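You operate a simulated robot arm through the tools that you are given. There is no shell and no other tool. Be economical: measure what you need, move in short steps, check, and stop when the job is done.

You run a simulated robot arm. Do the job below in one go: nothing can be reset, and whatever is moved stays where it is left.

TASK
Refill the glue pot through the hopper with the white scoop's pellets.
Fine: at least ten of the twelve melt, the level ends between MIN and MAX; scoop back, hopper lid and lever shut again; leave the other scoop and the dials. Where these are worked on the way, their far stop is far enough and under half their travel is too little: hopper lid.

Only the result counts: the job must be done as asked and must still hold three seconds after the hand-in. Knocking over, shifting, dropping, spilling or breaking anything else fails it. A push-on lid holds only when it is set on centred and level and pressed home; a screw cap is set on level and turned clockwise until tight.

THE ROBOT
A 7-joint arm with a two-finger parallel gripper on a trunk, on a base that drives. Base frame: it is fixed to the floor where the robot stands at the start and does not move with it; the origin is under the middle of the robot, x ahead of it, y to its left, z up. Units: cm, degrees, N and s.
Its first joint turns from -166.0 to 166.0 degrees. Places, roughly: glue pot [60, -10, 90]; heat dial [70, 20, 100]; height wheel [50, -30, 110]; hopper [70, -10, 110]; hopper lever [70, -10, 100]; hopper lid [70, -10, 120]; mode dial [-60, -100, 100]; speed dial [-60, -110, 100]. Payload 3.43 kg.
The tool frame sits at the grasp point between the pads (the TCP): z along the fingers, y along the line on which they close. The tips reach 3 cm beyond it. The gripper opens to 9.4 cm. The fingers are 2.8 cm wide and 1 cm thick; the gripper's body (5 by 9.6 cm) begins 5.5 cm behind the TCP.
Orientation is that of the tool frame in the base frame, as a unit quaternion [x, y, z, w]. With the fingers straight down and closing along the base's y, the tool's x points along the base's -x, its y along +y and its z along -z.

THE INTERFACE
- The arm moves only by the tool nudge_tool. Its argument "commands" is a list of rows, each an object of numbers (a shift or turn left out is 0, a gripper value left out holds the last): "dx", "dy", "dz": the shift along the tool's x, y, z in cm; "wx", "wy", "wz": the turn, a rotation vector about the tool's x, y, z in degrees. In form: [{"dx": .., "dy": .., "dz": .., "wx": .., "wy": .., "wz": ..}, ...]. A call has 1 to 20 rows; each row shifts and turns the commanded pose from where the row before left it, along the tool's axes as they then stand. "jaw" is the gripper command, from -1 (fully open) to 1 (shut), values between in proportion, set as the call begins (left out, the last holds). A row lasts 0.2 s, in which the tool goes at most 5 cm and 8.6 degrees; a call with a longer step from one row to the next is refused whole, and so is a gripper value outside its range. A pose out of reach is approached as far as the arm can. The call stops where the force on the tool passes 40 N (or 10 N more than at its start, if that is more) or the arm is blocked; 0.2 s more then pass. The fingers move at their own pace (about 4.5 cm/s each) and stop on an object; they squeeze with about 29 N. The grip force told is the motor's: it shows also when the fingers shut on nothing. Time passes only in rows, and 0.2 s behind the last, so rows that do not move let the fingers close. It gives the time, the measured TCP pose, the force on the tool (base axes), the opening and the grip force at its end, in the units of the frame above (readings bear some noise), with the torque about the TCP (base axes, N m) and any sound that the robot's microphone picked up.
- Cameras (640 x 400 px; columns grow to the right, rows downward): "scene" is now at [51, 13.54, 152.36]; the picture's right is [-0.66, -0.75, 0.00], its down [-0.40, 0.35, -0.84] and it looks along [0.64, -0.55, -0.54] (base axes); focal length 214 px, centre (320, 200). "wrist" rides on the gripper at [7.6, 1.4, -10.2] in the tool frame; the picture's right is [-0.18, 0.98, 0.00], its down [-0.75, -0.14, -0.64] and it looks along [-0.63, -0.12, 0.77] (tool axes); focal length 243 px, centre (320, 200). There is no depth. A picture from a camera that has moved, and an enlarged one, comes with that camera's place and axes in the base frame and with its lens.
- grab_frame(camera): a new picture of that camera. It takes no simulated time.
- slide_trunk(by): slides the trunk up (or, below 0, down) by that many cm; the arm and the scene camera ride with it, the base frame stays. It gives what a move gives, with no picture.
- drive_base(legs): drives the robot by 1 to 6 legs, each [ahead, left, turn to the left] in cm, cm and degrees, along the robot's own axes; the way and the turn of a leg run together, so that a leg with both is an arc; at most 150 cm and 180 degrees a leg. The arm and the cameras ride along, it lands a little off, and it stops where it bumps. It gives what a move gives.
- head_to(pan, tilt): turns the head with the scene camera to pan (to the left, within 103 degrees either way) and tilt (down, from -29 to 69), counted from straight ahead of the robot. It gives what a move gives.
- enlarge(camera, box): a new picture of the part [left, top, right, bottom] of that camera's present view, enlarged. It takes no simulated time.
- job_done(): hands the job in; it is judged then, once.

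Work in short steps. Places have to be worked out from the pictures, the camera data and where the tool is seen: move nearer, look again, correct. Check each grasp and each placing, and mend what went wrong. You have 120 turns and 98 pictures in all, those below and enlarged ones among them. Open the gripper and draw the arm clear of the work before you hand the job in, unless the task says otherwise; then end with one line.

The tools are called after "Call:" by a JSON object that holds its "method" and its "body". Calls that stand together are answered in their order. nudge_tool: Moves the arm, as the interface text tells. Its arguments: {"type":"object","properties":{"commands":{"type":"array"},"jaw":{"type":"number"}},"required":["commands"]} The other tools are called the same way: slide_trunk (by) slides the trunk up or down; drive_base (legs) drives the base; head_to (pan, tilt) turns the head that bears the scene camera; grab_frame (camera) takes a picture; enlarge (camera, box) takes an enlarged picture of a part of a camera's view; job_done () hands the job in.

At the start:

```text
time_s: 0.0
tool_pos: [65.11, 6.9, 148.29]
ee_rot: [0.0, 1.0, 0.001, 0.0]
contact_force: [0.4, 0.2, -0.6]
ft_torque: [-0.03, 0.0, 0.01]
opening: 9.38
finger_force: 0.1
trunk travel left (down, up): [-57.5, 3.5]
robot x, y, heading: [0.08, 0.23, 0.2]
head pan, tilt: [-41.0, 32.4]
```

scene: 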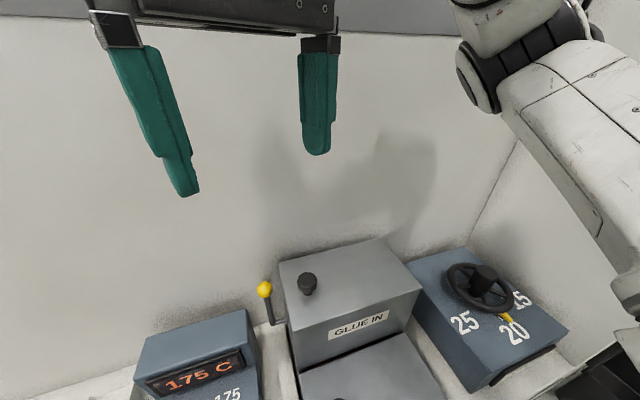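
wrist: 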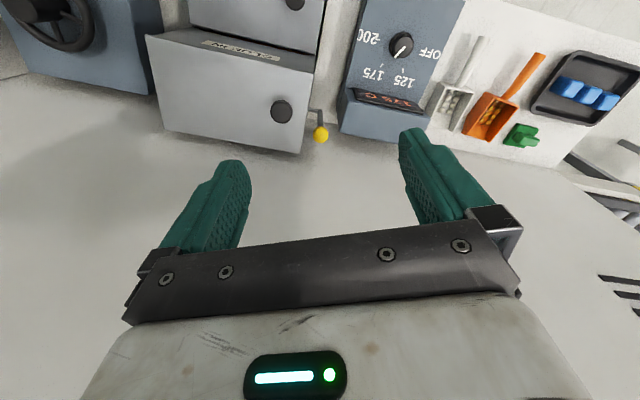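

The first pictures show the hopper, lever (yellow), dials and scoops. I tilt the head to see the whole workbench.

Call:
{"method": "head_to", "body": {"pan": -35, "tilt": 60}}

Call:
{"method": "grab_frame", "body": {"camera": "scene"}}

Call:
{"method": "head_to", "body": {"pan": 20, "tilt": 55}}

Call:
{"method": "grab_frame", "body": {"camera": "scene"}}

```text
time_s: 0.9
tool_pos: [65.12, 6.96, 148.43]
ee_rot: [0.0, 1.0, 0.0, 0.0]
contact_force: [0.8, 0.5, 0.2]
ft_torque: [0.0, 0.02, 0.05]
opening: 9.43
finger_force: 0.0
trunk travel left (down, up): [-57.5, 3.5]
robot x, y, heading: [-0.35, -0.02, -0.1]
head pan, tilt: [-35.0, 60.0]
```

```text
95 pictures are left
camera scene: at [49.72, 15.58, 148.53], right [-0.57, -0.82, 0.0], down [-0.71, 0.5, -0.5], along [0.41, -0.29, -0.87], focal length 214 px, centre (320, 200)
```

scene: 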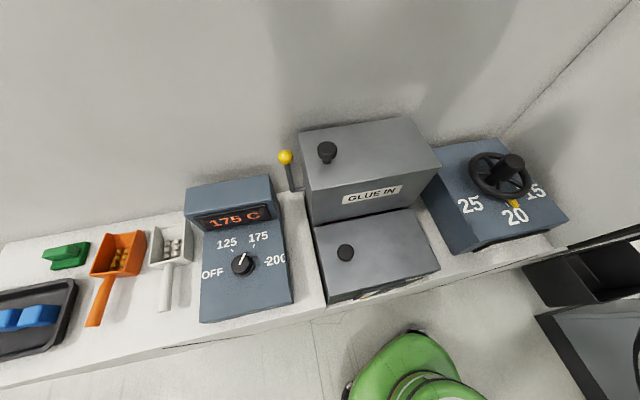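

```text
time_s: 2.2
tool_pos: [65.06, 6.91, 148.4]
ee_rot: [0.001, 1.0, 0.0, 0.001]
contact_force: [-0.1, -0.3, 0.2]
ft_torque: [-0.03, 0.05, 0.0]
opening: 9.38
finger_force: 0.0
trunk travel left (down, up): [-57.5, 3.5]
robot x, y, heading: [-0.29, -0.1, 0.5]
head pan, tilt: [20.0, 55.0]
```

```text
94 pictures are left
camera scene: at [51.03, 21.87, 149.13], right [0.34, -0.94, 0.0], down [-0.77, -0.28, -0.57], along [0.54, 0.2, -0.82], focal length 214 px, centre (320, 200)
```

scene: 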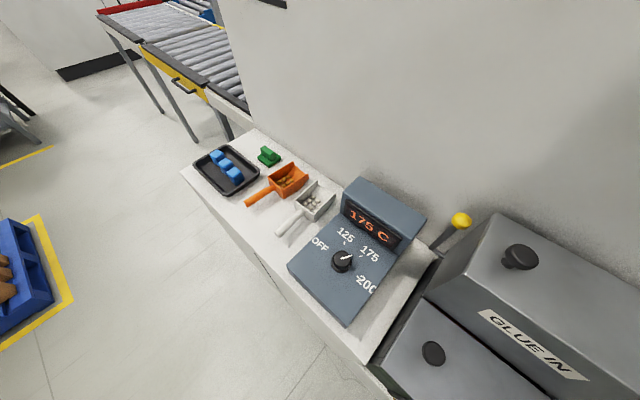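

I take closer views of the hopper/pot and the scoops.

Call:
{"method": "enlarge", "body": {"camera": "scene", "box": [170, 120, 370, 250]}}

Call:
{"method": "head_to", "body": {"pan": -45, "tilt": 60}}

Call:
{"method": "enlarge", "body": {"camera": "scene", "box": [180, 100, 460, 300]}}

```text
3.08 times, centred on (270, 185) of scene
camera zoom: at [51.03, 21.87, 149.13], right [0.34, -0.94, 0.0], down [-0.77, -0.28, -0.57], along [0.54, 0.2, -0.82], focal length 660 px, centre (474, 246)
```

zoom: 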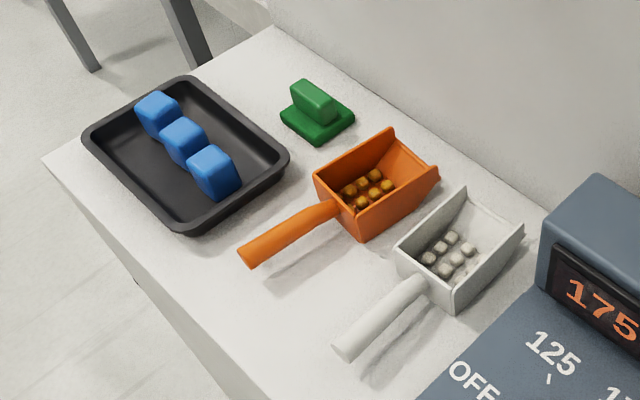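

```text
time_s: 3.5
tool_pos: [65.14, 6.85, 148.37]
ee_rot: [0.0, 1.0, 0.001, 0.0]
contact_force: [0.4, 0.1, 0.2]
ft_torque: [0.01, -0.03, -0.02]
opening: 9.4
finger_force: 0.0
trunk travel left (down, up): [-57.5, 3.5]
robot x, y, heading: [-0.31, -0.24, 0.2]
head pan, tilt: [-45.0, 60.0]
```

```text
2.00 times, centred on (320, 200) of scene
camera zoom: at [48.97, 14.7, 148.53], right [-0.71, -0.71, 0.0], down [-0.61, 0.61, -0.5], along [0.35, -0.35, -0.87], focal length 429 px, centre (320, 200)
```

zoom: 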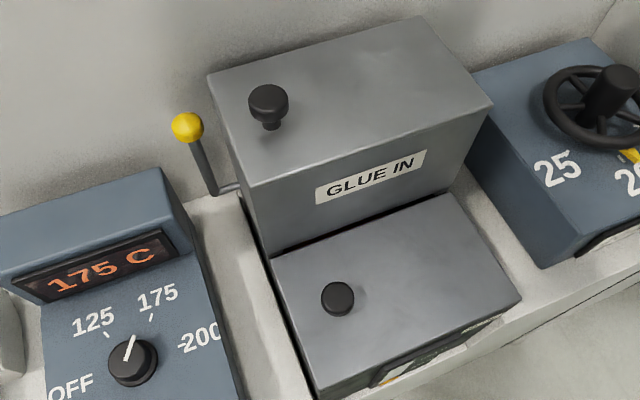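

I lower the tool in front of the pot and tilt it so the wrist camera sees the front gauge.

Call:
{"method": "nudge_tool", "body": {"commands": [{"dx": 4, "dy": -2.1}, {"dx": 4, "dy": -2.1}, {"dx": 4, "dy": -2.1}, {"dx": 3, "dy": -2.1, "dz": 2}, {"dx": 2, "dy": -2.1, "dz": 3}, {"dx": 1, "dy": -2.1, "dz": 4}, {"dz": 4}, {"dz": 4}, {"dz": 4}, {"wy": -8}, {"wy": -8}, {"wy": -8}, {"wy": -8}]}}

Call:
{"method": "grab_frame", "body": {"camera": "wrist"}}

```text
time_s: 4.5
tool_pos: [51.49, -0.48, 147.0]
ee_rot: [0.017, 1.0, 0.008, 0.0]
contact_force: [24.8, -2.5, -6.3]
ft_torque: [0.26, 2.28, 0.0]
opening: 9.38
finger_force: 0.1
trunk travel left (down, up): [-57.5, 3.5]
robot x, y, heading: [0.29, -0.1, -0.2]
head pan, tilt: [-45.0, 60.0]
stopped in row 4: the force on the tool passed its limit at 165 N (the readings are from after the stop); the commanded pose is now the measured one
```

```text
91 pictures are left
camera wrist: at [43.85, 0.87, 157.2], right [0.22, 0.98, 0.02], down [0.75, -0.18, 0.64], along [0.63, -0.13, -0.77], focal length 243 px, centre (320, 200)
```

wrist: 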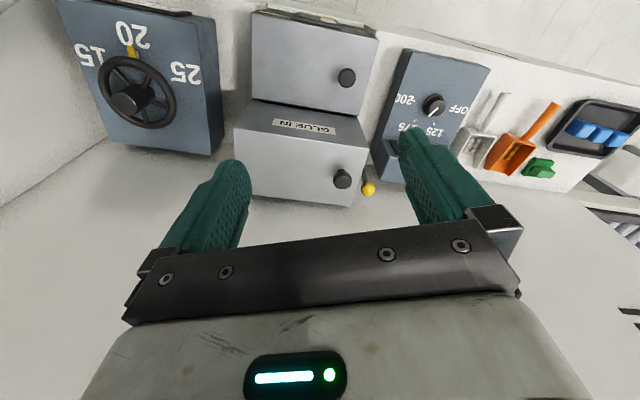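

The gripper touched the robot's own head mast, apparently (around x 45, y 10–18, z 148). I move forward off it, then right and down before coming back.

Call:
{"method": "nudge_tool", "body": {"commands": [{"dx": -3}, {"dx": -2, "dy": -3}, {"dy": -4}, {"dy": -4, "dz": 2}, {"dz": 4}, {"dz": 4}, {"dz": 4, "dx": 1}, {"dz": 4, "dx": 2}, {"dz": 4, "dx": 2}, {"dx": 2, "dz": 3}]}}

Call:
{"method": "grab_frame", "body": {"camera": "wrist"}}

```text
time_s: 6.7
tool_pos: [55.61, -11.62, 136.84]
ee_rot: [0.016, 1.0, 0.011, -0.003]
contact_force: [-0.1, 0.2, 0.2]
ft_torque: [0.03, -0.01, 0.02]
opening: 9.39
finger_force: 0.0
out of reach, approached as far as the arm can: row 7, 8, 9, 10
trunk travel left (down, up): [-57.5, 3.5]
robot x, y, heading: [-0.04, -0.11, -0.3]
head pan, tilt: [-45.0, 60.0]
```

```text
90 pictures are left
camera wrist: at [48.2, -10.2, 147.05], right [0.22, 0.98, 0.02], down [0.75, -0.18, 0.63], along [0.62, -0.12, -0.77], focal length 243 px, centre (320, 200)
```

wrist: 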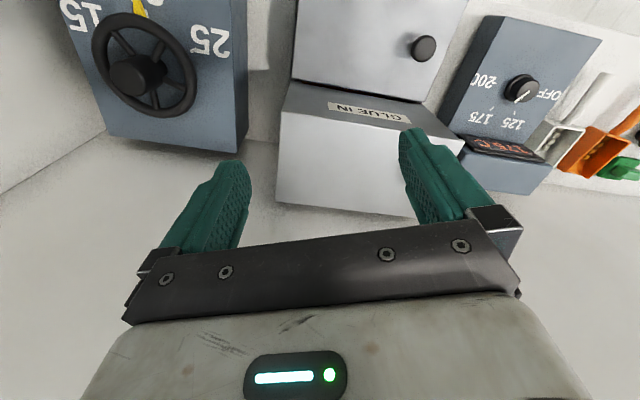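

At this trunk height the arm cannot go lower; I slide the trunk down 20 cm.

Call:
{"method": "slide_trunk", "body": {"by": -20}}

Call:
{"method": "nudge_tool", "body": {"commands": [{"dx": 4}, {"dx": 4}, {"wy": -8}, {"wy": -8}, {"wy": -8}, {"wy": -8}]}}

Call:
{"method": "grab_frame", "body": {"camera": "wrist"}}

Call:
{"method": "grab_frame", "body": {"camera": "scene"}}

```text
time_s: 8.9
tool_pos: [55.61, -11.67, 116.83]
ee_rot: [0.017, 1.0, 0.01, -0.004]
contact_force: [-0.2, 0.4, -0.4]
ft_torque: [0.02, -0.03, 0.01]
opening: 9.39
finger_force: 0.1
trunk travel left (down, up): [-37.5, 23.5]
robot x, y, heading: [-0.41, -0.05, -0.2]
head pan, tilt: [-45.0, 60.0]
```

```text
time_s: 10.3
tool_pos: [50.15, -10.96, 124.01]
ee_rot: [0.023, 0.996, 0.014, 0.09]
contact_force: [0.1, -0.5, -0.4]
ft_torque: [0.02, 0.0, 0.01]
opening: 9.38
finger_force: 0.1
out of reach, approached as far as the arm can: row 1, 2, 3, 4, 5, 6
trunk travel left (down, up): [-37.5, 23.5]
robot x, y, heading: [-0.03, -0.14, 0.1]
head pan, tilt: [-45.0, 60.0]
```

```text
89 pictures are left
camera wrist: at [40.84, -9.41, 132.58], right [0.22, 0.97, 0.06], down [0.62, -0.19, 0.76], along [0.75, -0.13, -0.64], focal length 243 px, centre (320, 200)
```

wrist: 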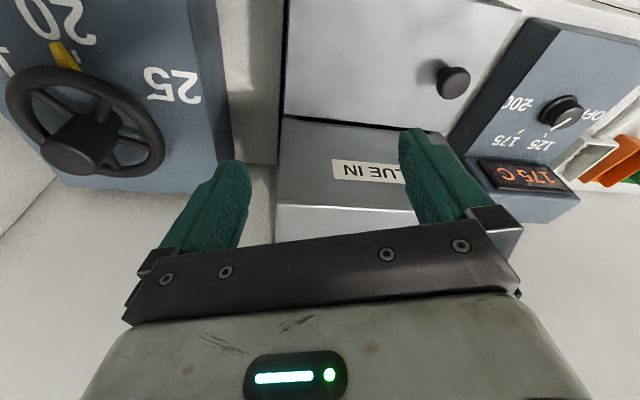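

```text
88 pictures are left
camera scene: at [48.95, 14.69, 128.53], right [-0.71, -0.71, 0.0], down [-0.61, 0.61, -0.5], along [0.35, -0.35, -0.87], focal length 214 px, centre (320, 200)
```

scene: 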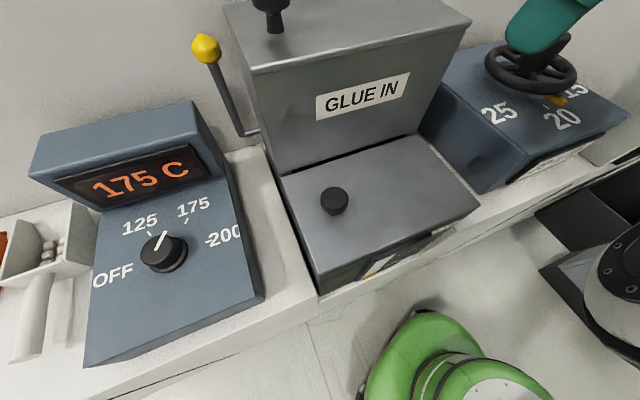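

The gauge on the pot front is still hidden; I back the base 30 cm for a flatter view and better arm room.

Call:
{"method": "drive_base", "body": {"legs": [[-30, 0, 0]]}}

Call:
{"method": "head_to", "body": {"pan": -45, "tilt": 35}}

Call:
{"method": "grab_frame", "body": {"camera": "scene"}}

```text
time_s: 12.3
tool_pos: [19.83, -10.76, 123.98]
ee_rot: [0.023, 0.995, 0.014, 0.091]
contact_force: [-0.3, -0.6, 0.2]
ft_torque: [0.05, -0.01, 0.0]
opening: 9.4
finger_force: 0.0
trunk travel left (down, up): [-37.5, 23.5]
robot x, y, heading: [-30.28, -0.17, 0.2]
head pan, tilt: [-45.0, 60.0]
```

```text
time_s: 13.2
tool_pos: [19.87, -10.89, 124.0]
ee_rot: [0.023, 0.996, 0.014, 0.09]
contact_force: [-0.2, -0.9, -0.5]
ft_torque: [-0.01, 0.03, 0.04]
opening: 9.39
finger_force: 0.1
trunk travel left (down, up): [-37.5, 23.5]
robot x, y, heading: [-30.67, 0.26, 0.0]
head pan, tilt: [-45.0, 35.0]
```

```text
87 pictures are left
camera scene: at [20.05, 13.25, 131.95], right [-0.71, -0.71, 0.0], down [-0.41, 0.41, -0.82], along [0.58, -0.58, -0.57], focal length 214 px, centre (320, 200)
```

scene: 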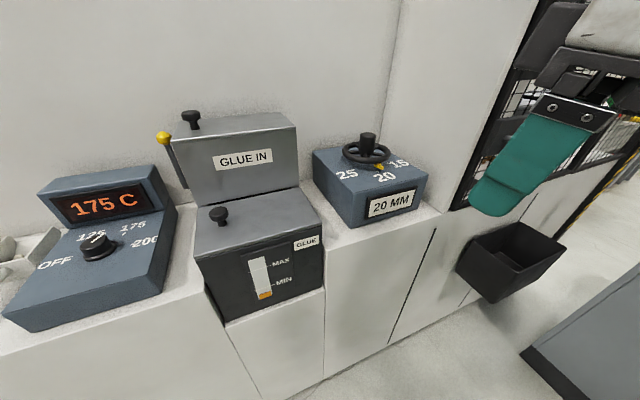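

The gauge is below MIN. I enlarge the hopper to understand the lid and lever.

Call:
{"method": "enlarge", "body": {"camera": "scene", "box": [140, 90, 340, 215]}}

Call:
{"method": "enlarge", "body": {"camera": "scene", "box": [180, 200, 340, 325]}}

```text
3.20 times, centred on (240, 152) of scene
camera zoom: at [20.05, 13.25, 131.95], right [-0.71, -0.71, 0.0], down [-0.41, 0.41, -0.82], along [0.58, -0.58, -0.57], focal length 686 px, centre (576, 352)
```

zoom: 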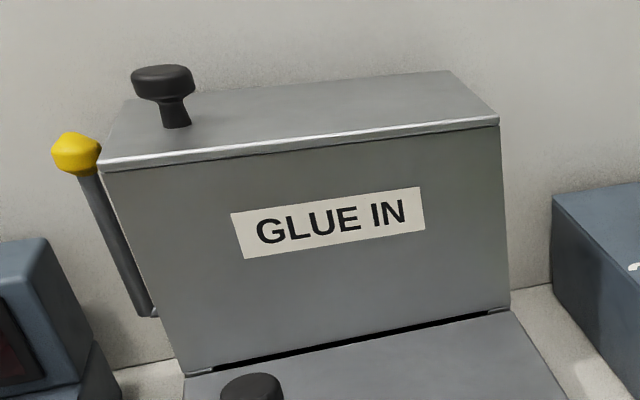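

```text
3.20 times, centred on (260, 262) of scene
camera zoom: at [20.05, 13.25, 131.95], right [-0.71, -0.71, 0.0], down [-0.41, 0.41, -0.82], along [0.58, -0.58, -0.57], focal length 686 px, centre (512, 0)
```

zoom: 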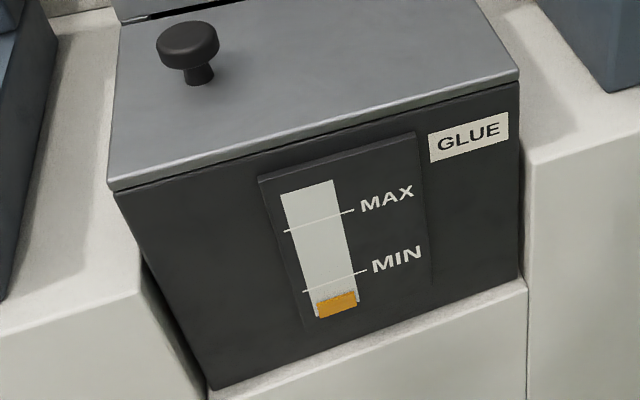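

Geometry worked out: the machine is turned about −23.5°; lid top at z≈118.5, corner FL (66.5,5.8), knob ≈(69.7,0.5,122), lever pivot ≈(76,4.2,104) with ball near (77,5,116). I drive to face the hopper squarely.

Call:
{"method": "drive_base", "body": {"legs": [[0, 0, -23.5], [13, 44, 0]]}}

Call:
{"method": "head_to", "body": {"pan": -35, "tilt": 40}}

Call:
{"method": "grab_frame", "body": {"camera": "scene"}}

Call:
{"method": "grab_frame", "body": {"camera": "wrist"}}

```text
time_s: 17.2
tool_pos: [40.5, 4.73, 124.09]
ee_rot: [0.226, 0.97, -0.004, 0.091]
contact_force: [-1.1, 0.0, 0.4]
ft_torque: [0.0, 0.02, -0.01]
opening: 9.39
finger_force: 0.0
trunk travel left (down, up): [-37.5, 23.5]
robot x, y, heading: [-1.41, 34.65, -23.8]
head pan, tilt: [-45.0, 35.0]
```

```text
time_s: 17.9
tool_pos: [40.49, 4.83, 124.12]
ee_rot: [0.226, 0.97, -0.004, 0.091]
contact_force: [0.4, -0.1, -0.8]
ft_torque: [-0.01, 0.01, 0.02]
opening: 9.41
finger_force: 0.1
trunk travel left (down, up): [-37.5, 23.5]
robot x, y, heading: [-1.39, 34.81, -23.3]
head pan, tilt: [-35.0, 40.0]
```

```text
84 pictures are left
camera scene: at [51.65, 27.72, 131.21], right [-0.85, -0.52, 0.0], down [-0.34, 0.55, -0.77], along [0.4, -0.65, -0.64], focal length 214 px, centre (320, 200)
```

scene: 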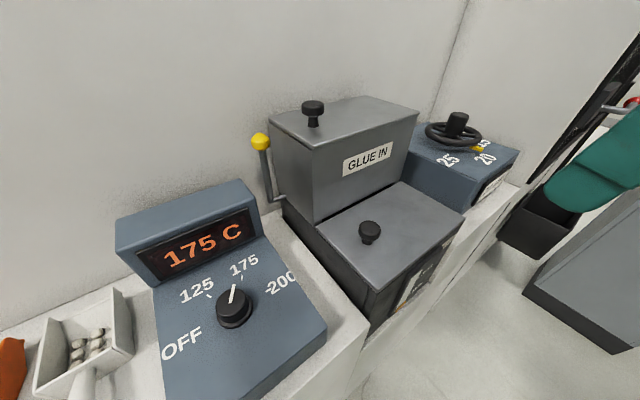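

```text
83 pictures are left
camera wrist: at [32.65, 9.87, 132.7], right [0.59, 0.8, 0.06], down [0.49, -0.42, 0.76], along [0.64, -0.42, -0.65], focal length 243 px, centre (320, 200)
```

wrist: 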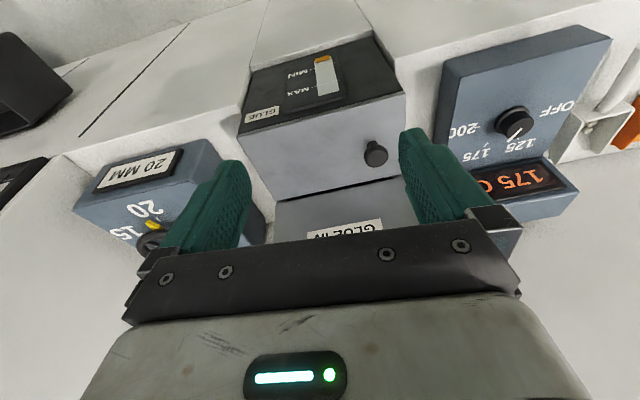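

The view now shows hopper, pot and lever clearly. I level the tool, turn it 90° so it closes along the machine's depth, then rise and go above the hopper knob.

Call:
{"method": "nudge_tool", "body": {"commands": [{"wy": 5.2, "dz": -4}, {"wy": 5.2, "dz": -4}, {"wz": 7.94}, {"wz": 7.94}, {"wz": 7.94}, {"wz": 7.94}, {"wz": 7.94}, {"wz": 7.94}, {"wz": 7.94}, {"wz": 7.94}, {"wz": 7.94}, {"wz": 7.94}, {"wz": 7.94}]}}

```text
time_s: 18.8
tool_pos: [39.28, 4.95, 132.01]
ee_rot: [0.288, 0.957, 0.015, 0.0]
contact_force: [-2.3, -2.8, 2.2]
ft_torque: [0.41, -0.14, 0.33]
opening: 9.38
finger_force: 0.1
trunk travel left (down, up): [-37.5, 23.5]
robot x, y, heading: [-1.17, 34.66, -23.4]
head pan, tilt: [-35.0, 40.0]
stopped in row 4: the force on the tool passed its limit at 70 N (the readings are from after the stop); the commanded pose is now the measured one
```

The rotation near the body hit something (again likely the mast with the folded arm). I move forward to unfold first.

Call:
{"method": "nudge_tool", "body": {"commands": [{"dx": -4, "dy": 0.7}, {"dx": -4, "dy": 0.7}, {"dx": -4, "dy": 0.7}]}}

Call:
{"method": "nudge_tool", "body": {"commands": [{"wz": 8}, {"wz": 8}, {"wz": 8}, {"wz": 8}, {"wz": 8}, {"wz": 8}, {"wz": 8}, {"wz": 8}, {"wz": 8}, {"wz": 8}]}}

```text
time_s: 19.6
tool_pos: [50.77, 0.03, 132.15]
ee_rot: [0.288, 0.958, 0.017, -0.001]
contact_force: [-0.4, 0.8, -0.4]
ft_torque: [-0.01, -0.02, 0.01]
opening: 9.43
finger_force: 0.0
trunk travel left (down, up): [-37.5, 23.5]
robot x, y, heading: [-1.46, 34.73, -23.6]
head pan, tilt: [-35.0, 40.0]
```

```text
time_s: 21.8
tool_pos: [50.32, -0.2, 131.59]
ee_rot: [0.836, 0.547, 0.019, -0.015]
contact_force: [-0.2, 0.2, -0.3]
ft_torque: [0.01, 0.01, -0.01]
opening: 9.39
finger_force: 0.1
trunk travel left (down, up): [-37.5, 23.5]
robot x, y, heading: [-1.26, 35.09, -23.1]
head pan, tilt: [-35.0, 40.0]
```

Orientation is now right (closing along the depth). I fix the small tilt and move above the knob.

Call:
{"method": "nudge_tool", "body": {"commands": [{"wy": -2.7}, {"dx": 2.2, "dy": 4.2}, {"dx": 2.2, "dy": 4.2}, {"dx": 2.2, "dy": 4.2}, {"dx": 2.1, "dy": 4.3}]}}

Call:
{"method": "grab_frame", "body": {"camera": "wrist"}}

Call:
{"method": "grab_frame", "body": {"camera": "scene"}}

```text
time_s: 23.0
tool_pos: [69.32, 1.24, 131.46]
ee_rot: [0.837, 0.547, -0.01, 0.004]
contact_force: [0.2, -0.7, 0.9]
ft_torque: [0.04, 0.0, 0.01]
opening: 9.39
finger_force: 0.0
trunk travel left (down, up): [-37.5, 23.5]
robot x, y, heading: [-1.41, 34.62, -23.7]
head pan, tilt: [-35.0, 40.0]
```

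```text
82 pictures are left
camera wrist: at [73.77, 7.84, 141.44], right [0.83, -0.56, 0.0], down [-0.42, -0.62, 0.66], along [-0.37, -0.54, -0.75], focal length 243 px, centre (320, 200)
```

wrist: 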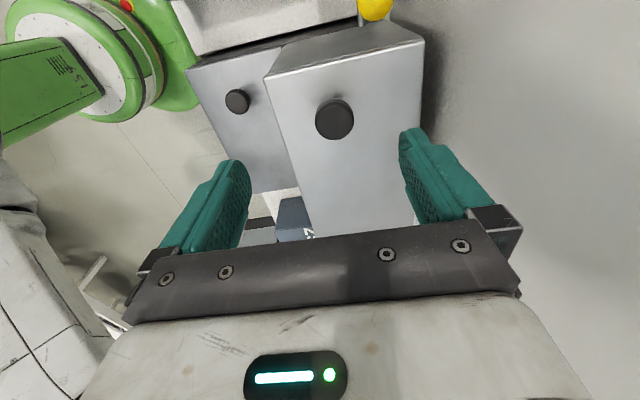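

```text
81 pictures are left
camera scene: at [51.65, 27.69, 131.21], right [-0.85, -0.52, 0.0], down [-0.34, 0.55, -0.77], along [0.4, -0.65, -0.64], focal length 214 px, centre (320, 200)
```

scene: 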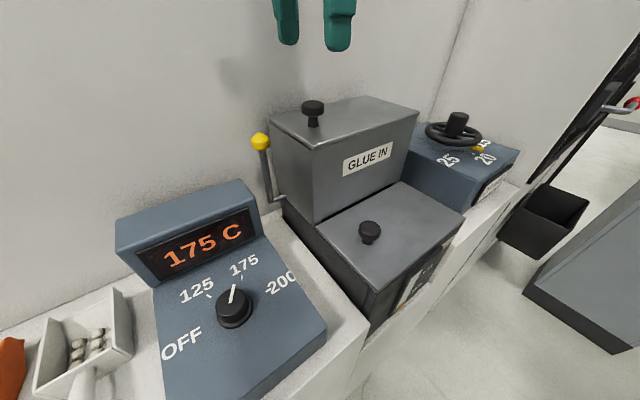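

Knob seen at ≈(70.1,0.6); I shift 1 cm deeper, lower around it and close.

Call:
{"method": "nudge_tool", "body": {"commands": [{"dx": -0.2, "dy": 1.0, "dz": 3}, {"dz": 3}, {"dz": 2.9}]}}

Call:
{"method": "nudge_tool", "body": {"commands": [{}, {}, {}, {}, {}], "jaw": 1}}

Call:
{"method": "grab_frame", "body": {"camera": "scene"}}

```text
time_s: 23.8
tool_pos: [70.19, 0.42, 122.56]
ee_rot: [0.836, 0.548, -0.008, 0.004]
contact_force: [-0.8, -0.2, -0.1]
ft_torque: [-0.03, -0.04, 0.01]
opening: 9.41
finger_force: 0.0
trunk travel left (down, up): [-37.5, 23.5]
robot x, y, heading: [-1.25, 34.94, -23.6]
head pan, tilt: [-35.0, 40.0]
```

```text
time_s: 25.0
tool_pos: [70.07, 0.47, 122.72]
ee_rot: [0.836, 0.549, -0.009, 0.003]
contact_force: [-6.6, 1.6, -2.6]
ft_torque: [0.17, 0.06, -0.02]
opening: 3.29
finger_force: 40.9
trunk travel left (down, up): [-37.5, 23.5]
robot x, y, heading: [-1.25, 35.0, -23.4]
head pan, tilt: [-35.0, 40.0]
```

```text
80 pictures are left
camera scene: at [51.64, 27.73, 131.21], right [-0.85, -0.52, 0.0], down [-0.34, 0.55, -0.77], along [0.4, -0.65, -0.64], focal length 214 px, centre (320, 200)
```

scene: 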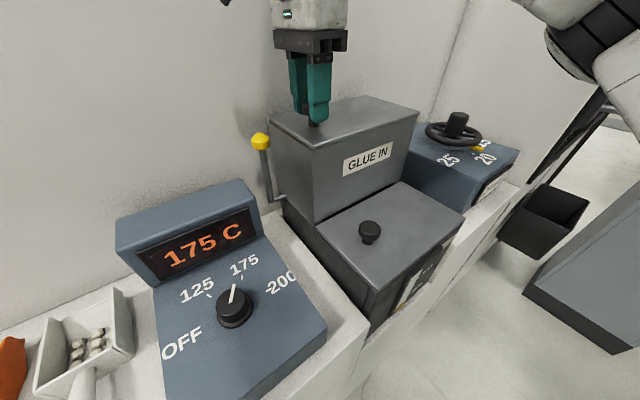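

The knob is held (3.3 cm). I try lifting 1 cm and read the force.

Call:
{"method": "nudge_tool", "body": {"commands": [{"dz": -0.5}, {"dz": -0.5}, {}]}}

Call:
{"method": "enlarge", "body": {"camera": "scene", "box": [230, 60, 430, 185]}}

```text
time_s: 25.8
tool_pos: [69.97, 0.27, 123.7]
ee_rot: [0.836, 0.548, -0.009, 0.002]
contact_force: [-16.0, -4.7, -9.3]
ft_torque: [1.03, -0.05, -0.17]
opening: 3.3
finger_force: 44.7
trunk travel left (down, up): [-37.5, 23.5]
robot x, y, heading: [-1.02, 34.32, -23.3]
head pan, tilt: [-35.0, 40.0]
```

```text
3.20 times, centred on (330, 122) of scene
camera zoom: at [51.61, 27.64, 131.21], right [-0.85, -0.52, 0.0], down [-0.34, 0.55, -0.77], along [0.4, -0.65, -0.64], focal length 686 px, centre (288, 448)
```

zoom: 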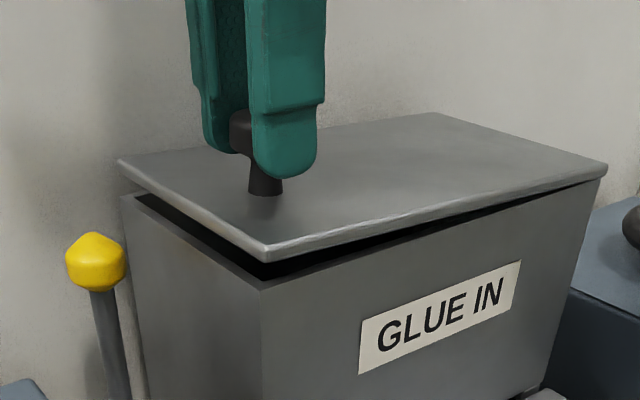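

The lid hinges on its right edge. I follow the arc (radius ≈20.7 cm) with the tool upright, the knob pivoting in the pads, first to 40°.

Call:
{"method": "nudge_tool", "body": {"commands": [{"dy": -0.3, "dx": -0.4, "dz": -1.2}, {"dx": -0.45, "dz": -1.25}, {"dx": -0.75, "dz": -1.65}, {"dx": -0.85, "dz": -1.6}, {"dx": -1.0, "dz": -1.5}, {"dx": -1.14, "dz": -1.37}, {"dx": -1.25, "dz": -1.27}, {"dx": -1.38, "dz": -1.2}]}}

Call:
{"method": "grab_frame", "body": {"camera": "scene"}}

```text
time_s: 27.6
tool_pos: [67.56, -5.42, 134.54]
ee_rot: [0.835, 0.551, 0.0, 0.0]
contact_force: [7.2, -1.1, 9.3]
ft_torque: [-0.98, -0.08, -0.17]
opening: 3.31
finger_force: 45.0
trunk travel left (down, up): [-37.5, 23.5]
robot x, y, heading: [-1.13, 34.68, -23.8]
head pan, tilt: [-35.0, 40.0]
stopped in row 8: the force on the tool passed its limit at 43 N (the readings are from after the stop); the commanded pose is now the measured one
```

```text
78 pictures are left
camera scene: at [51.73, 27.81, 131.2], right [-0.85, -0.52, 0.0], down [-0.34, 0.55, -0.77], along [0.4, -0.65, -0.64], focal length 214 px, centre (320, 200)
```

scene: 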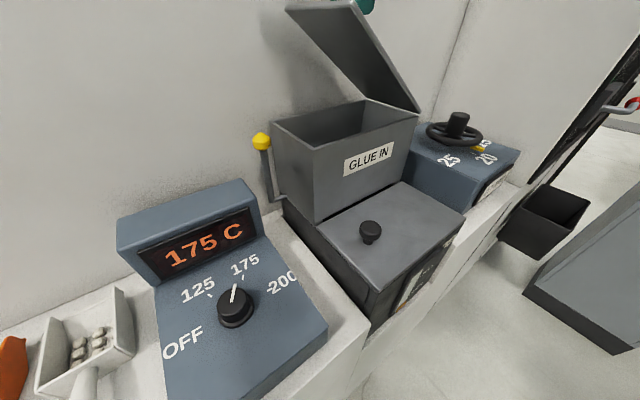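

The lid is at ~38°; the fingertips likely touch the lid since the tool stayed upright. I tilt the tool with the lid in place.

Call:
{"method": "nudge_tool", "body": {"commands": [{"wy": 6}, {"wy": 6}, {"wy": 6}, {"wy": 6}, {}]}}

```text
time_s: 28.8
tool_pos: [67.38, -5.93, 134.44]
ee_rot: [0.819, 0.536, 0.172, -0.113]
contact_force: [1.7, -19.5, -11.8]
ft_torque: [-1.28, 0.37, -0.14]
opening: 3.31
finger_force: 44.8
trunk travel left (down, up): [-37.5, 23.5]
robot x, y, heading: [-0.9, 34.52, -23.8]
head pan, tilt: [-35.0, 40.0]
```

I now follow the arc with the tool turning along with the lid.

Call:
{"method": "nudge_tool", "body": {"commands": [{"dx": -0.85, "dz": -1.6, "wy": 5}, {"dx": -0.85, "dz": -1.6, "wy": 5}, {"dx": -0.85, "dz": -1.6, "wy": 5}, {"dx": -0.85, "dz": -1.6, "wy": 5}]}}

Call:
{"method": "grab_frame", "body": {"camera": "scene"}}

```text
time_s: 29.8
tool_pos: [65.03, -11.68, 138.06]
ee_rot: [0.775, 0.51, 0.312, -0.206]
contact_force: [-7.1, -11.5, -28.9]
ft_torque: [-0.56, 0.23, -0.03]
opening: 3.32
finger_force: 44.7
trunk travel left (down, up): [-37.5, 23.5]
robot x, y, heading: [-0.88, 34.54, -23.5]
head pan, tilt: [-35.0, 40.0]
```

```text
77 pictures are left
camera scene: at [51.73, 27.7, 131.15], right [-0.85, -0.52, 0.0], down [-0.34, 0.55, -0.77], along [0.4, -0.65, -0.64], focal length 214 px, centre (320, 200)
```

scene: 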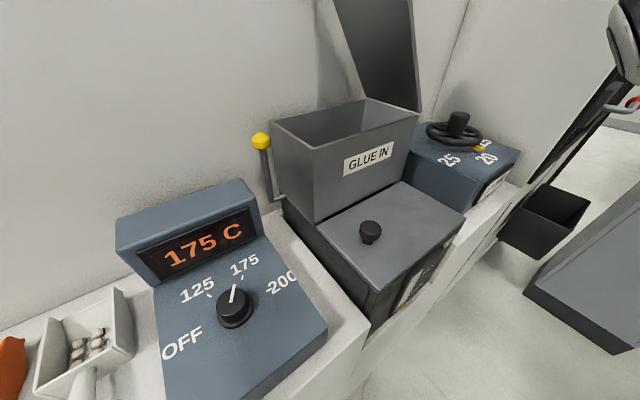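

Fitted radius is ~18 cm; lid ≈69°. I continue on the corrected arc until the stop.

Call:
{"method": "nudge_tool", "body": {"commands": [{"dx": -0.7, "dz": -1.0, "wy": 5}, {"dx": -0.87, "dz": -1.3, "wy": 5}, {"dx": -0.87, "dz": -1.3, "wy": 5}, {"dx": -0.87, "dz": -1.3, "wy": 5}, {"dx": -0.87, "dz": -1.3, "wy": 5}]}}

Call:
{"method": "grab_frame", "body": {"camera": "scene"}}

```text
time_s: 30.9
tool_pos: [62.94, -16.56, 139.05]
ee_rot: [0.701, 0.465, 0.453, -0.294]
contact_force: [4.8, -3.7, 6.7]
ft_torque: [-0.28, 0.17, -0.34]
opening: 3.32
finger_force: 44.8
trunk travel left (down, up): [-37.5, 23.5]
robot x, y, heading: [-1.06, 35.02, -23.1]
head pan, tilt: [-35.0, 40.0]
stopped in row 5: the force on the tool passed its limit at 48 N (the readings are from after the stop); the commanded pose is now the measured one
```

```text
76 pictures are left
camera scene: at [51.76, 27.85, 131.18], right [-0.85, -0.53, 0.0], down [-0.34, 0.55, -0.77], along [0.4, -0.65, -0.64], focal length 214 px, centre (320, 200)
```

scene: 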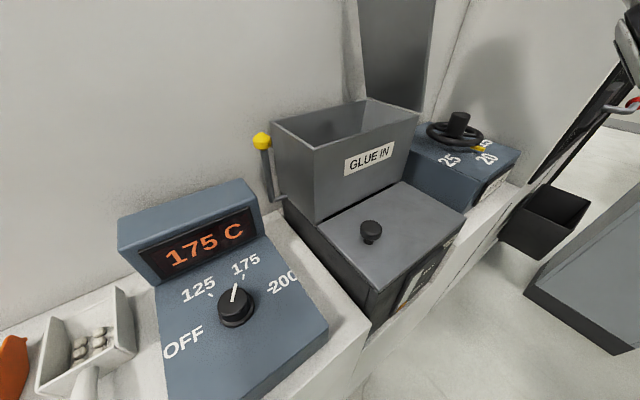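

The lid is about 86°; I try a little more push to see whether this is the stop.

Call:
{"method": "nudge_tool", "body": {"commands": [{"dx": -0.4, "dz": -0.9}, {"dx": -0.35, "dz": -0.95}, {}]}}

```text
time_s: 31.7
tool_pos: [63.0, -16.57, 139.19]
ee_rot: [0.7, 0.466, 0.453, -0.295]
contact_force: [11.0, -6.1, 12.2]
ft_torque: [-0.49, -0.02, -0.34]
opening: 3.31
finger_force: 45.0
out of reach, approached as far as the arm can: row 1, 2
trunk travel left (down, up): [-37.5, 23.5]
robot x, y, heading: [-1.04, 34.94, -23.1]
head pan, tilt: [-35.0, 40.0]
```

The arm's reach is the limit. I untilt the tool somewhat and push further right.

Call:
{"method": "nudge_tool", "body": {"commands": [{"wy": -7}, {"wy": -7}, {"wy": -7}, {"dx": -0.7, "dz": -0.7}, {"dx": -0.7, "dz": -0.7}, {"dx": -0.7, "dz": -0.7}]}}

Call:
{"method": "grab_frame", "body": {"camera": "scene"}}

```text
time_s: 32.3
tool_pos: [62.87, -16.48, 139.18]
ee_rot: [0.749, 0.492, 0.377, -0.235]
contact_force: [12.5, -7.3, -1.4]
ft_torque: [-0.46, -0.25, -0.71]
opening: 3.31
finger_force: 44.5
out of reach, approached as far as the arm can: row 2, 3
trunk travel left (down, up): [-37.5, 23.5]
robot x, y, heading: [-1.02, 34.9, -23.1]
head pan, tilt: [-35.0, 40.0]
stopped in row 3: the force on the tool passed its limit at 51 N (the readings are from after the stop); the commanded pose is now the measured one
```

```text
75 pictures are left
camera scene: at [51.86, 27.88, 131.14], right [-0.85, -0.53, 0.0], down [-0.34, 0.55, -0.77], along [0.4, -0.65, -0.64], focal length 214 px, centre (320, 200)
```

scene: 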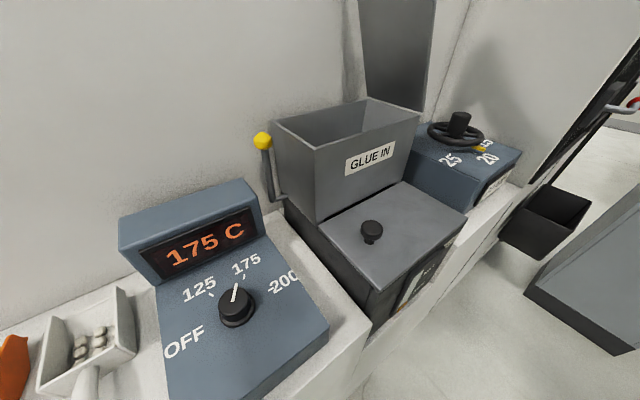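

The arm is jammed by joint limits, so I use a small sideways base move (3 cm right) to carry the lid past vertical.

Call:
{"method": "drive_base", "body": {"legs": [[0, -3, 0]]}}

Call:
{"method": "grab_frame", "body": {"camera": "scene"}}

```text
time_s: 33.2
tool_pos: [61.99, -19.02, 139.45]
ee_rot: [0.747, 0.493, 0.379, -0.234]
contact_force: [26.8, -5.8, 21.6]
ft_torque: [0.75, -0.85, -0.51]
opening: 3.31
finger_force: 44.6
trunk travel left (down, up): [-37.5, 23.5]
robot x, y, heading: [-2.1, 31.85, -23.3]
head pan, tilt: [-35.0, 40.0]
```

```text
74 pictures are left
camera scene: at [50.69, 25.18, 131.19], right [-0.85, -0.53, 0.0], down [-0.34, 0.55, -0.77], along [0.4, -0.65, -0.64], focal length 214 px, centre (320, 200)
```

scene: 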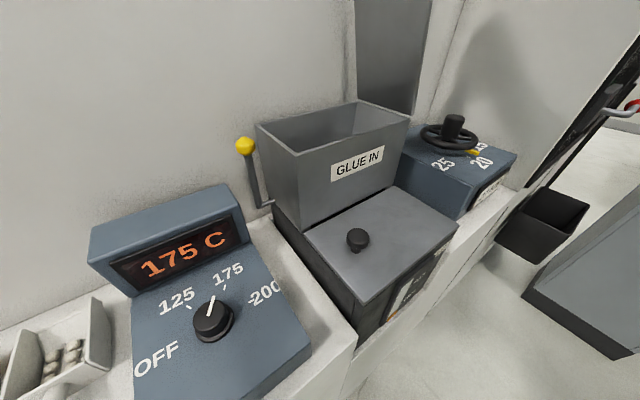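

Lid is past vertical (~94°). I relieve the side load and go 3 cm more.

Call:
{"method": "nudge_tool", "body": {"commands": [{"dy": 0.3, "dx": 0.15, "dz": -0.1}, {"dy": 0.3, "dx": 0.15, "dz": -0.1}]}}

Call:
{"method": "drive_base", "body": {"legs": [[0, -3, 0]]}}

```text
time_s: 33.9
tool_pos: [61.74, -19.34, 139.49]
ee_rot: [0.748, 0.494, 0.375, -0.236]
contact_force: [-8.9, 4.7, -4.8]
ft_torque: [0.35, 0.04, 0.4]
opening: 3.33
finger_force: 44.5
trunk travel left (down, up): [-37.5, 23.5]
robot x, y, heading: [-2.39, 32.41, -23.1]
head pan, tilt: [-35.0, 40.0]
stopped in row 2: the force on the tool passed its limit at 47 N (the readings are from after the stop); the commanded pose is now the measured one
```

```text
time_s: 34.8
tool_pos: [60.68, -22.18, 139.67]
ee_rot: [0.749, 0.493, 0.375, -0.235]
contact_force: [-11.3, 5.1, -0.3]
ft_torque: [0.31, 0.16, -0.08]
opening: 3.35
finger_force: 45.1
trunk travel left (down, up): [-37.5, 23.5]
robot x, y, heading: [-3.74, 29.03, -23.5]
head pan, tilt: [-35.0, 40.0]
```

Call:
{"method": "head_to", "body": {"pan": -40, "tilt": 20}}

Call:
{"method": "grab_frame", "body": {"camera": "scene"}}

```text
time_s: 35.6
tool_pos: [60.62, -22.19, 139.58]
ee_rot: [0.748, 0.494, 0.375, -0.235]
contact_force: [-5.4, 3.2, 3.5]
ft_torque: [0.29, 0.0, 0.13]
opening: 3.31
finger_force: 45.4
trunk travel left (down, up): [-37.5, 23.5]
robot x, y, heading: [-3.63, 29.2, -23.6]
head pan, tilt: [-40.0, 20.0]
```

```text
73 pictures are left
camera scene: at [49.02, 21.28, 134.35], right [-0.89, -0.45, 0.0], down [-0.15, 0.31, -0.94], along [0.42, -0.84, -0.34], focal length 214 px, centre (320, 200)
```

scene: 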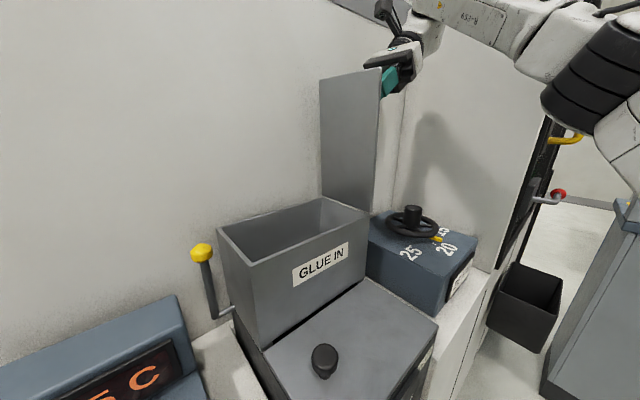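

Little resistance, lid near vertical. I push 3 cm further right to find the stop or go clearly past vertical.

Call:
{"method": "drive_base", "body": {"legs": [[0, -3, 0]]}}

Call:
{"method": "grab_frame", "body": {"camera": "scene"}}

```text
time_s: 36.4
tool_pos: [59.58, -25.03, 139.24]
ee_rot: [0.75, 0.493, 0.373, -0.236]
contact_force: [-11.7, 12.5, -28.6]
ft_torque: [-0.48, 0.45, 0.16]
opening: 3.31
finger_force: 45.4
trunk travel left (down, up): [-37.5, 23.5]
robot x, y, heading: [-4.78, 26.36, -23.3]
head pan, tilt: [-40.0, 20.0]
```

```text
72 pictures are left
camera scene: at [47.87, 18.49, 134.3], right [-0.89, -0.45, 0.0], down [-0.15, 0.31, -0.94], along [0.42, -0.84, -0.34], focal length 214 px, centre (320, 200)
```

scene: 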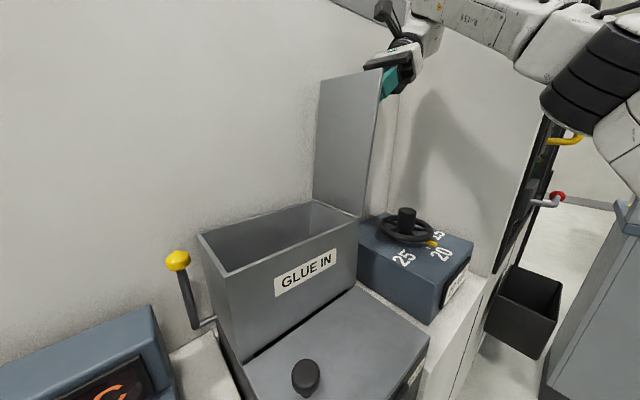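

Clearly past vertical now and the knob pulls down on the tool; I lower a little, then check.

Call:
{"method": "nudge_tool", "body": {"commands": [{"dx": -0.3, "dz": 0.25}, {"dx": -0.3, "dz": 0.25}, {}]}}

Call:
{"method": "nudge_tool", "body": {"commands": [{}, {}, {}], "jaw": 0}}

Call:
{"method": "grab_frame", "body": {"camera": "scene"}}

```text
time_s: 37.2
tool_pos: [59.5, -24.84, 138.73]
ee_rot: [0.749, 0.493, 0.375, -0.236]
contact_force: [9.0, -11.2, 30.6]
ft_torque: [0.56, -0.57, -0.33]
opening: 3.33
finger_force: 45.3
trunk travel left (down, up): [-37.5, 23.5]
robot x, y, heading: [-4.59, 26.47, -23.5]
head pan, tilt: [-40.0, 20.0]
```

```text
time_s: 38.0
tool_pos: [59.43, -25.06, 138.67]
ee_rot: [0.75, 0.493, 0.373, -0.237]
contact_force: [0.0, 0.9, 0.3]
ft_torque: [-0.02, -0.01, 0.02]
opening: 4.71
finger_force: 0.0
trunk travel left (down, up): [-37.5, 23.5]
robot x, y, heading: [-4.97, 26.3, -23.1]
head pan, tilt: [-40.0, 20.0]
```

```text
71 pictures are left
camera scene: at [47.85, 18.49, 134.34], right [-0.89, -0.45, 0.0], down [-0.15, 0.31, -0.94], along [0.42, -0.84, -0.34], focal length 214 px, centre (320, 200)
```

scene: 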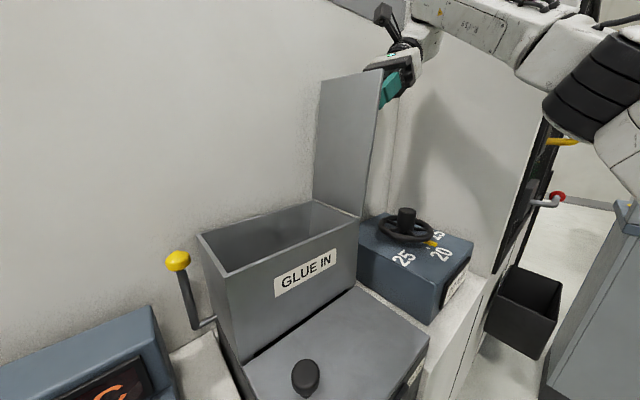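

The lid stays open. I open fully and retract along the tool axis.

Call:
{"method": "nudge_tool", "body": {"commands": [{}, {"dz": -2}, {"dz": -3}, {"dz": -3}], "jaw": -1}}

Call:
{"method": "grab_frame", "body": {"camera": "scene"}}

```text
time_s: 39.0
tool_pos: [59.46, -25.07, 138.7]
ee_rot: [0.749, 0.494, 0.373, -0.237]
contact_force: [-0.6, -0.6, 0.3]
ft_torque: [-0.02, -0.01, 0.02]
opening: 9.42
finger_force: 0.1
out of reach, approached as far as the arm can: row 2, 3, 4
trunk travel left (down, up): [-37.5, 23.5]
robot x, y, heading: [-4.47, 26.34, -23.4]
head pan, tilt: [-40.0, 20.0]
```

```text
70 pictures are left
camera scene: at [47.86, 18.48, 134.34], right [-0.89, -0.45, 0.0], down [-0.15, 0.31, -0.94], along [0.42, -0.84, -0.34], focal length 214 px, centre (320, 200)
```

scene: 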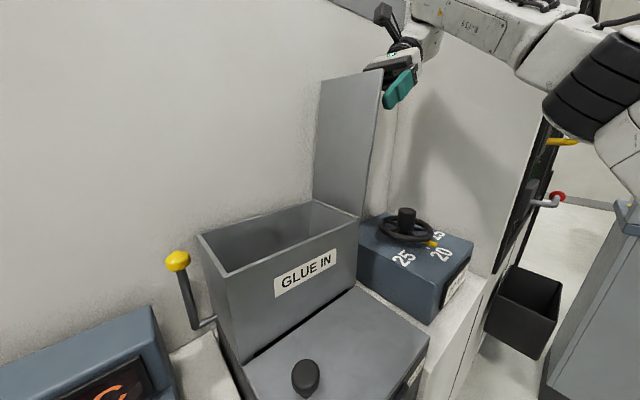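

The wrist is at a joint limit; I drive the base 5 cm right to free the knob, watching the force.

Call:
{"method": "drive_base", "body": {"legs": [[0, -5, 0]]}}

Call:
{"method": "grab_frame", "body": {"camera": "scene"}}

Call:
{"method": "grab_frame", "body": {"camera": "wrist"}}

```text
time_s: 39.9
tool_pos: [57.34, -29.74, 138.69]
ee_rot: [0.75, 0.493, 0.373, -0.236]
contact_force: [-0.8, 0.7, -0.8]
ft_torque: [-0.01, 0.02, 0.01]
opening: 9.39
finger_force: 0.0
trunk travel left (down, up): [-37.5, 23.5]
robot x, y, heading: [-6.53, 22.06, -23.5]
head pan, tilt: [-40.0, 20.0]
```

```text
69 pictures are left
camera scene: at [45.86, 13.82, 134.34], right [-0.89, -0.45, 0.0], down [-0.15, 0.31, -0.94], along [0.42, -0.84, -0.34], focal length 214 px, centre (320, 200)
```

scene: 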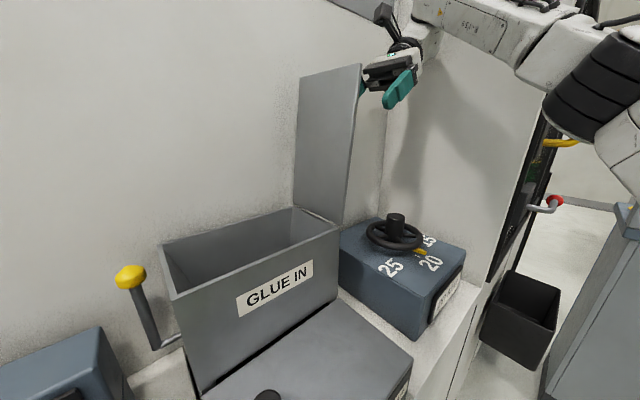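

```text
68 pictures are left
camera wrist: at [57.15, -33.43, 150.9], right [0.86, -0.5, -0.13], down [-0.52, -0.83, -0.21], along [-0.01, 0.25, -0.97], focal length 243 px, centre (320, 200)
```

wrist: 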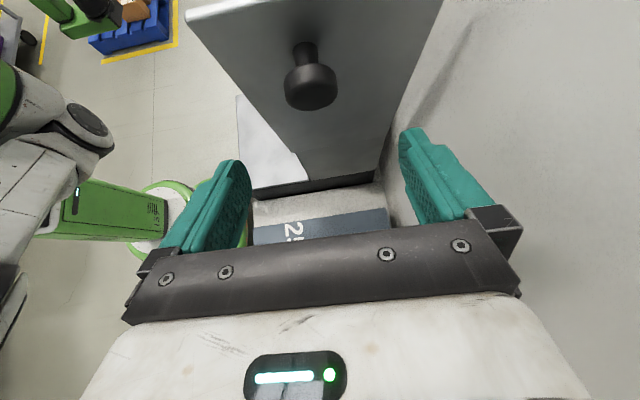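

The knob is free. I move the tool away from the wall and untilt it.

Call:
{"method": "nudge_tool", "body": {"commands": [{"dy": -4}, {"dy": -4}, {"dy": -4}, {"dy": -4}, {"wy": -7.5, "dy": -2}, {"wy": -7.5, "dy": -2}, {"wy": -7.5}, {"wy": -7.5}, {"wy": -7.5}, {"wy": -7.5}]}}

Call:
{"method": "grab_frame", "body": {"camera": "scene"}}

```text
time_s: 42.1
tool_pos: [39.06, -21.95, 138.03]
ee_rot: [0.835, 0.546, 0.065, -0.034]
contact_force: [0.3, -0.3, -0.5]
ft_torque: [-0.02, 0.04, -0.07]
opening: 9.41
finger_force: 0.1
trunk travel left (down, up): [-37.5, 23.5]
robot x, y, heading: [-6.75, 21.74, -23.6]
head pan, tilt: [-40.0, 20.0]
```

```text
67 pictures are left
camera scene: at [45.84, 13.79, 134.34], right [-0.89, -0.45, 0.0], down [-0.15, 0.31, -0.94], along [0.42, -0.84, -0.34], focal length 214 px, centre (320, 200)
```

scene: 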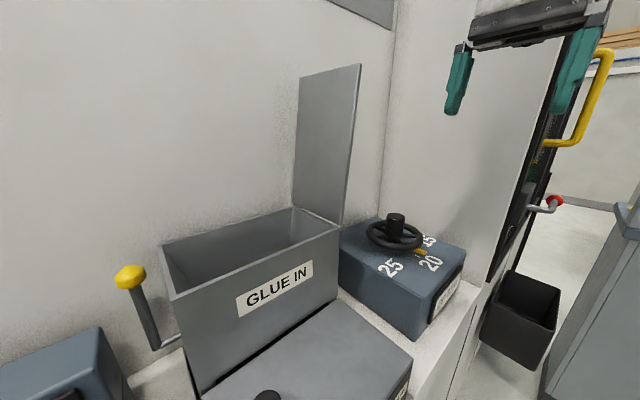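

The lid holds open. I now turn the tool back to closing sideways, then drive left to the white scoop and lower the trunk.

Call:
{"method": "nudge_tool", "body": {"commands": [{"wy": -7.5}, {"wz": -8}, {"wz": -8}, {"wz": -8}, {"wz": -8}, {"wz": -8}, {"wz": -8}, {"wz": -8}, {"wz": -8}, {"wz": -8}, {"wz": -8}, {"wz": -8}]}}

Call:
{"method": "drive_base", "body": {"legs": [[-5, 0, 0], [0, 49, 0]]}}

Call:
{"method": "head_to", "body": {"pan": -20, "tilt": 50}}

Call:
{"method": "grab_frame", "body": {"camera": "scene"}}

```text
time_s: 44.7
tool_pos: [38.69, -21.88, 136.98]
ee_rot: [0.222, 0.975, 0.007, 0.011]
contact_force: [-0.6, -0.4, 0.1]
ft_torque: [0.01, -0.02, 0.02]
opening: 9.4
finger_force: 0.1
out of reach, approached as far as the arm can: row 1
trunk travel left (down, up): [-37.5, 23.5]
robot x, y, heading: [-6.68, 21.62, -23.3]
head pan, tilt: [-40.0, 20.0]
```

```text
time_s: 48.2
tool_pos: [53.44, 24.79, 137.04]
ee_rot: [0.225, 0.974, 0.007, 0.011]
contact_force: [-0.4, -0.4, -0.7]
ft_torque: [-0.03, 0.0, 0.02]
opening: 9.43
finger_force: 0.0
trunk travel left (down, up): [-37.5, 23.5]
robot x, y, heading: [8.15, 68.64, -23.5]
head pan, tilt: [-40.0, 20.0]
```

```text
time_s: 49.1
tool_pos: [53.4, 24.83, 136.87]
ee_rot: [0.225, 0.974, 0.009, 0.012]
contact_force: [0.0, -0.3, 0.2]
ft_torque: [-0.02, 0.02, 0.02]
opening: 9.39
finger_force: 0.2
trunk travel left (down, up): [-37.5, 23.5]
robot x, y, heading: [7.88, 68.85, -23.4]
head pan, tilt: [-20.0, 50.0]
```

```text
66 pictures are left
camera scene: at [62.05, 63.52, 129.79], right [-0.69, -0.72, 0.0], down [-0.56, 0.53, -0.64], along [0.47, -0.44, -0.77], focal length 214 px, centre (320, 200)
```

scene: 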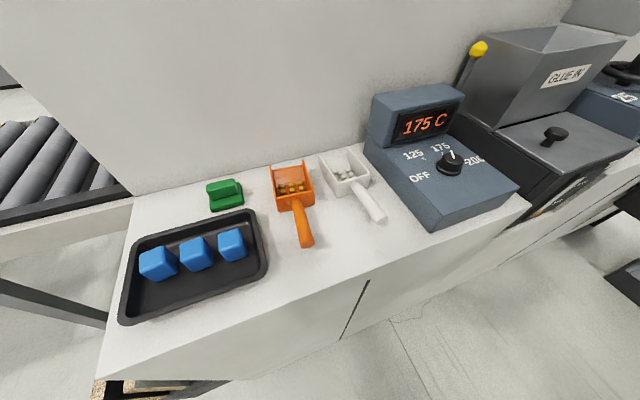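

Triangulating: handle end ≈(70.3,41,99), handle runs forward to ≈(78.5,37.5,98), bowl beyond it. I lower the trunk 15 cm, move the tool in front of the scoop handle, and pitch it 45° forward.

Call:
{"method": "slide_trunk", "body": {"by": -15}}

Call:
{"method": "nudge_tool", "body": {"commands": [{"dy": 4.3, "wz": -2.5}, {"dy": 4.3}, {"dy": 4.3}, {"dy": 4.3}, {"dy": 4.3}, {"wy": -7.5}, {"wy": -7.5}, {"wy": -7.5}, {"wy": -7.5}, {"wy": -7.5}, {"wy": -7.5}]}}

Call:
{"method": "grab_frame", "body": {"camera": "wrist"}}

Call:
{"method": "grab_frame", "body": {"camera": "scene"}}

```text
time_s: 50.9
tool_pos: [53.47, 24.85, 122.02]
ee_rot: [0.225, 0.974, 0.008, 0.012]
contact_force: [0.6, 1.1, -0.1]
ft_torque: [-0.01, 0.03, 0.0]
opening: 9.4
finger_force: 0.1
trunk travel left (down, up): [-22.5, 38.5]
robot x, y, heading: [8.05, 68.56, -23.4]
head pan, tilt: [-20.0, 50.0]
```

```text
time_s: 53.3
tool_pos: [62.35, 44.24, 124.01]
ee_rot: [0.202, 0.897, -0.055, 0.389]
contact_force: [0.5, -0.4, 0.5]
ft_torque: [0.02, 0.02, -0.01]
opening: 9.42
finger_force: 0.0
trunk travel left (down, up): [-22.5, 38.5]
robot x, y, heading: [8.41, 68.87, -23.8]
head pan, tilt: [-20.0, 50.0]
```

```text
65 pictures are left
camera wrist: at [51.36, 50.65, 125.6], right [0.51, 0.84, 0.19], down [-0.03, -0.2, 0.98], along [0.86, -0.51, -0.08], focal length 243 px, centre (320, 200)
```

wrist: 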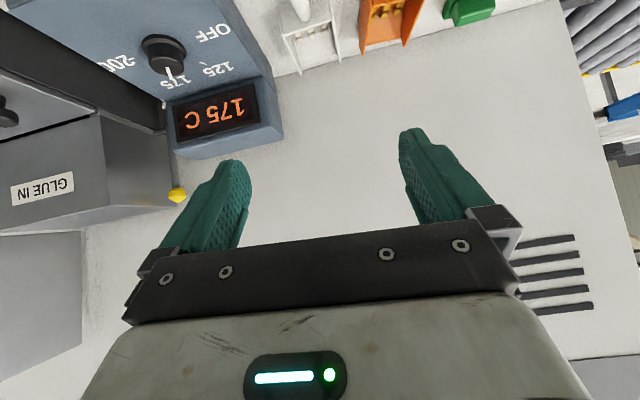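

```text
64 pictures are left
camera scene: at [62.05, 63.53, 114.79], right [-0.69, -0.73, 0.0], down [-0.56, 0.53, -0.64], along [0.47, -0.44, -0.77], focal length 214 px, centre (320, 200)
```

scene: 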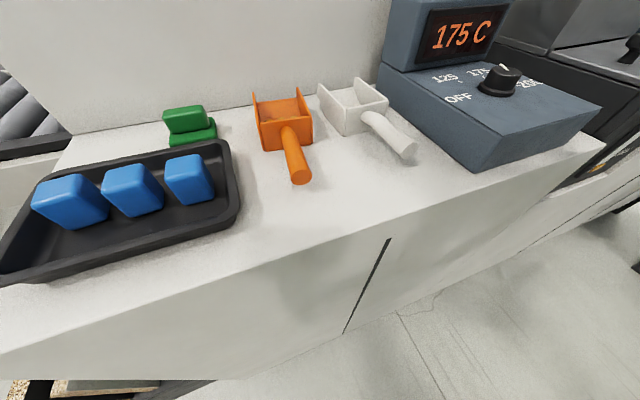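

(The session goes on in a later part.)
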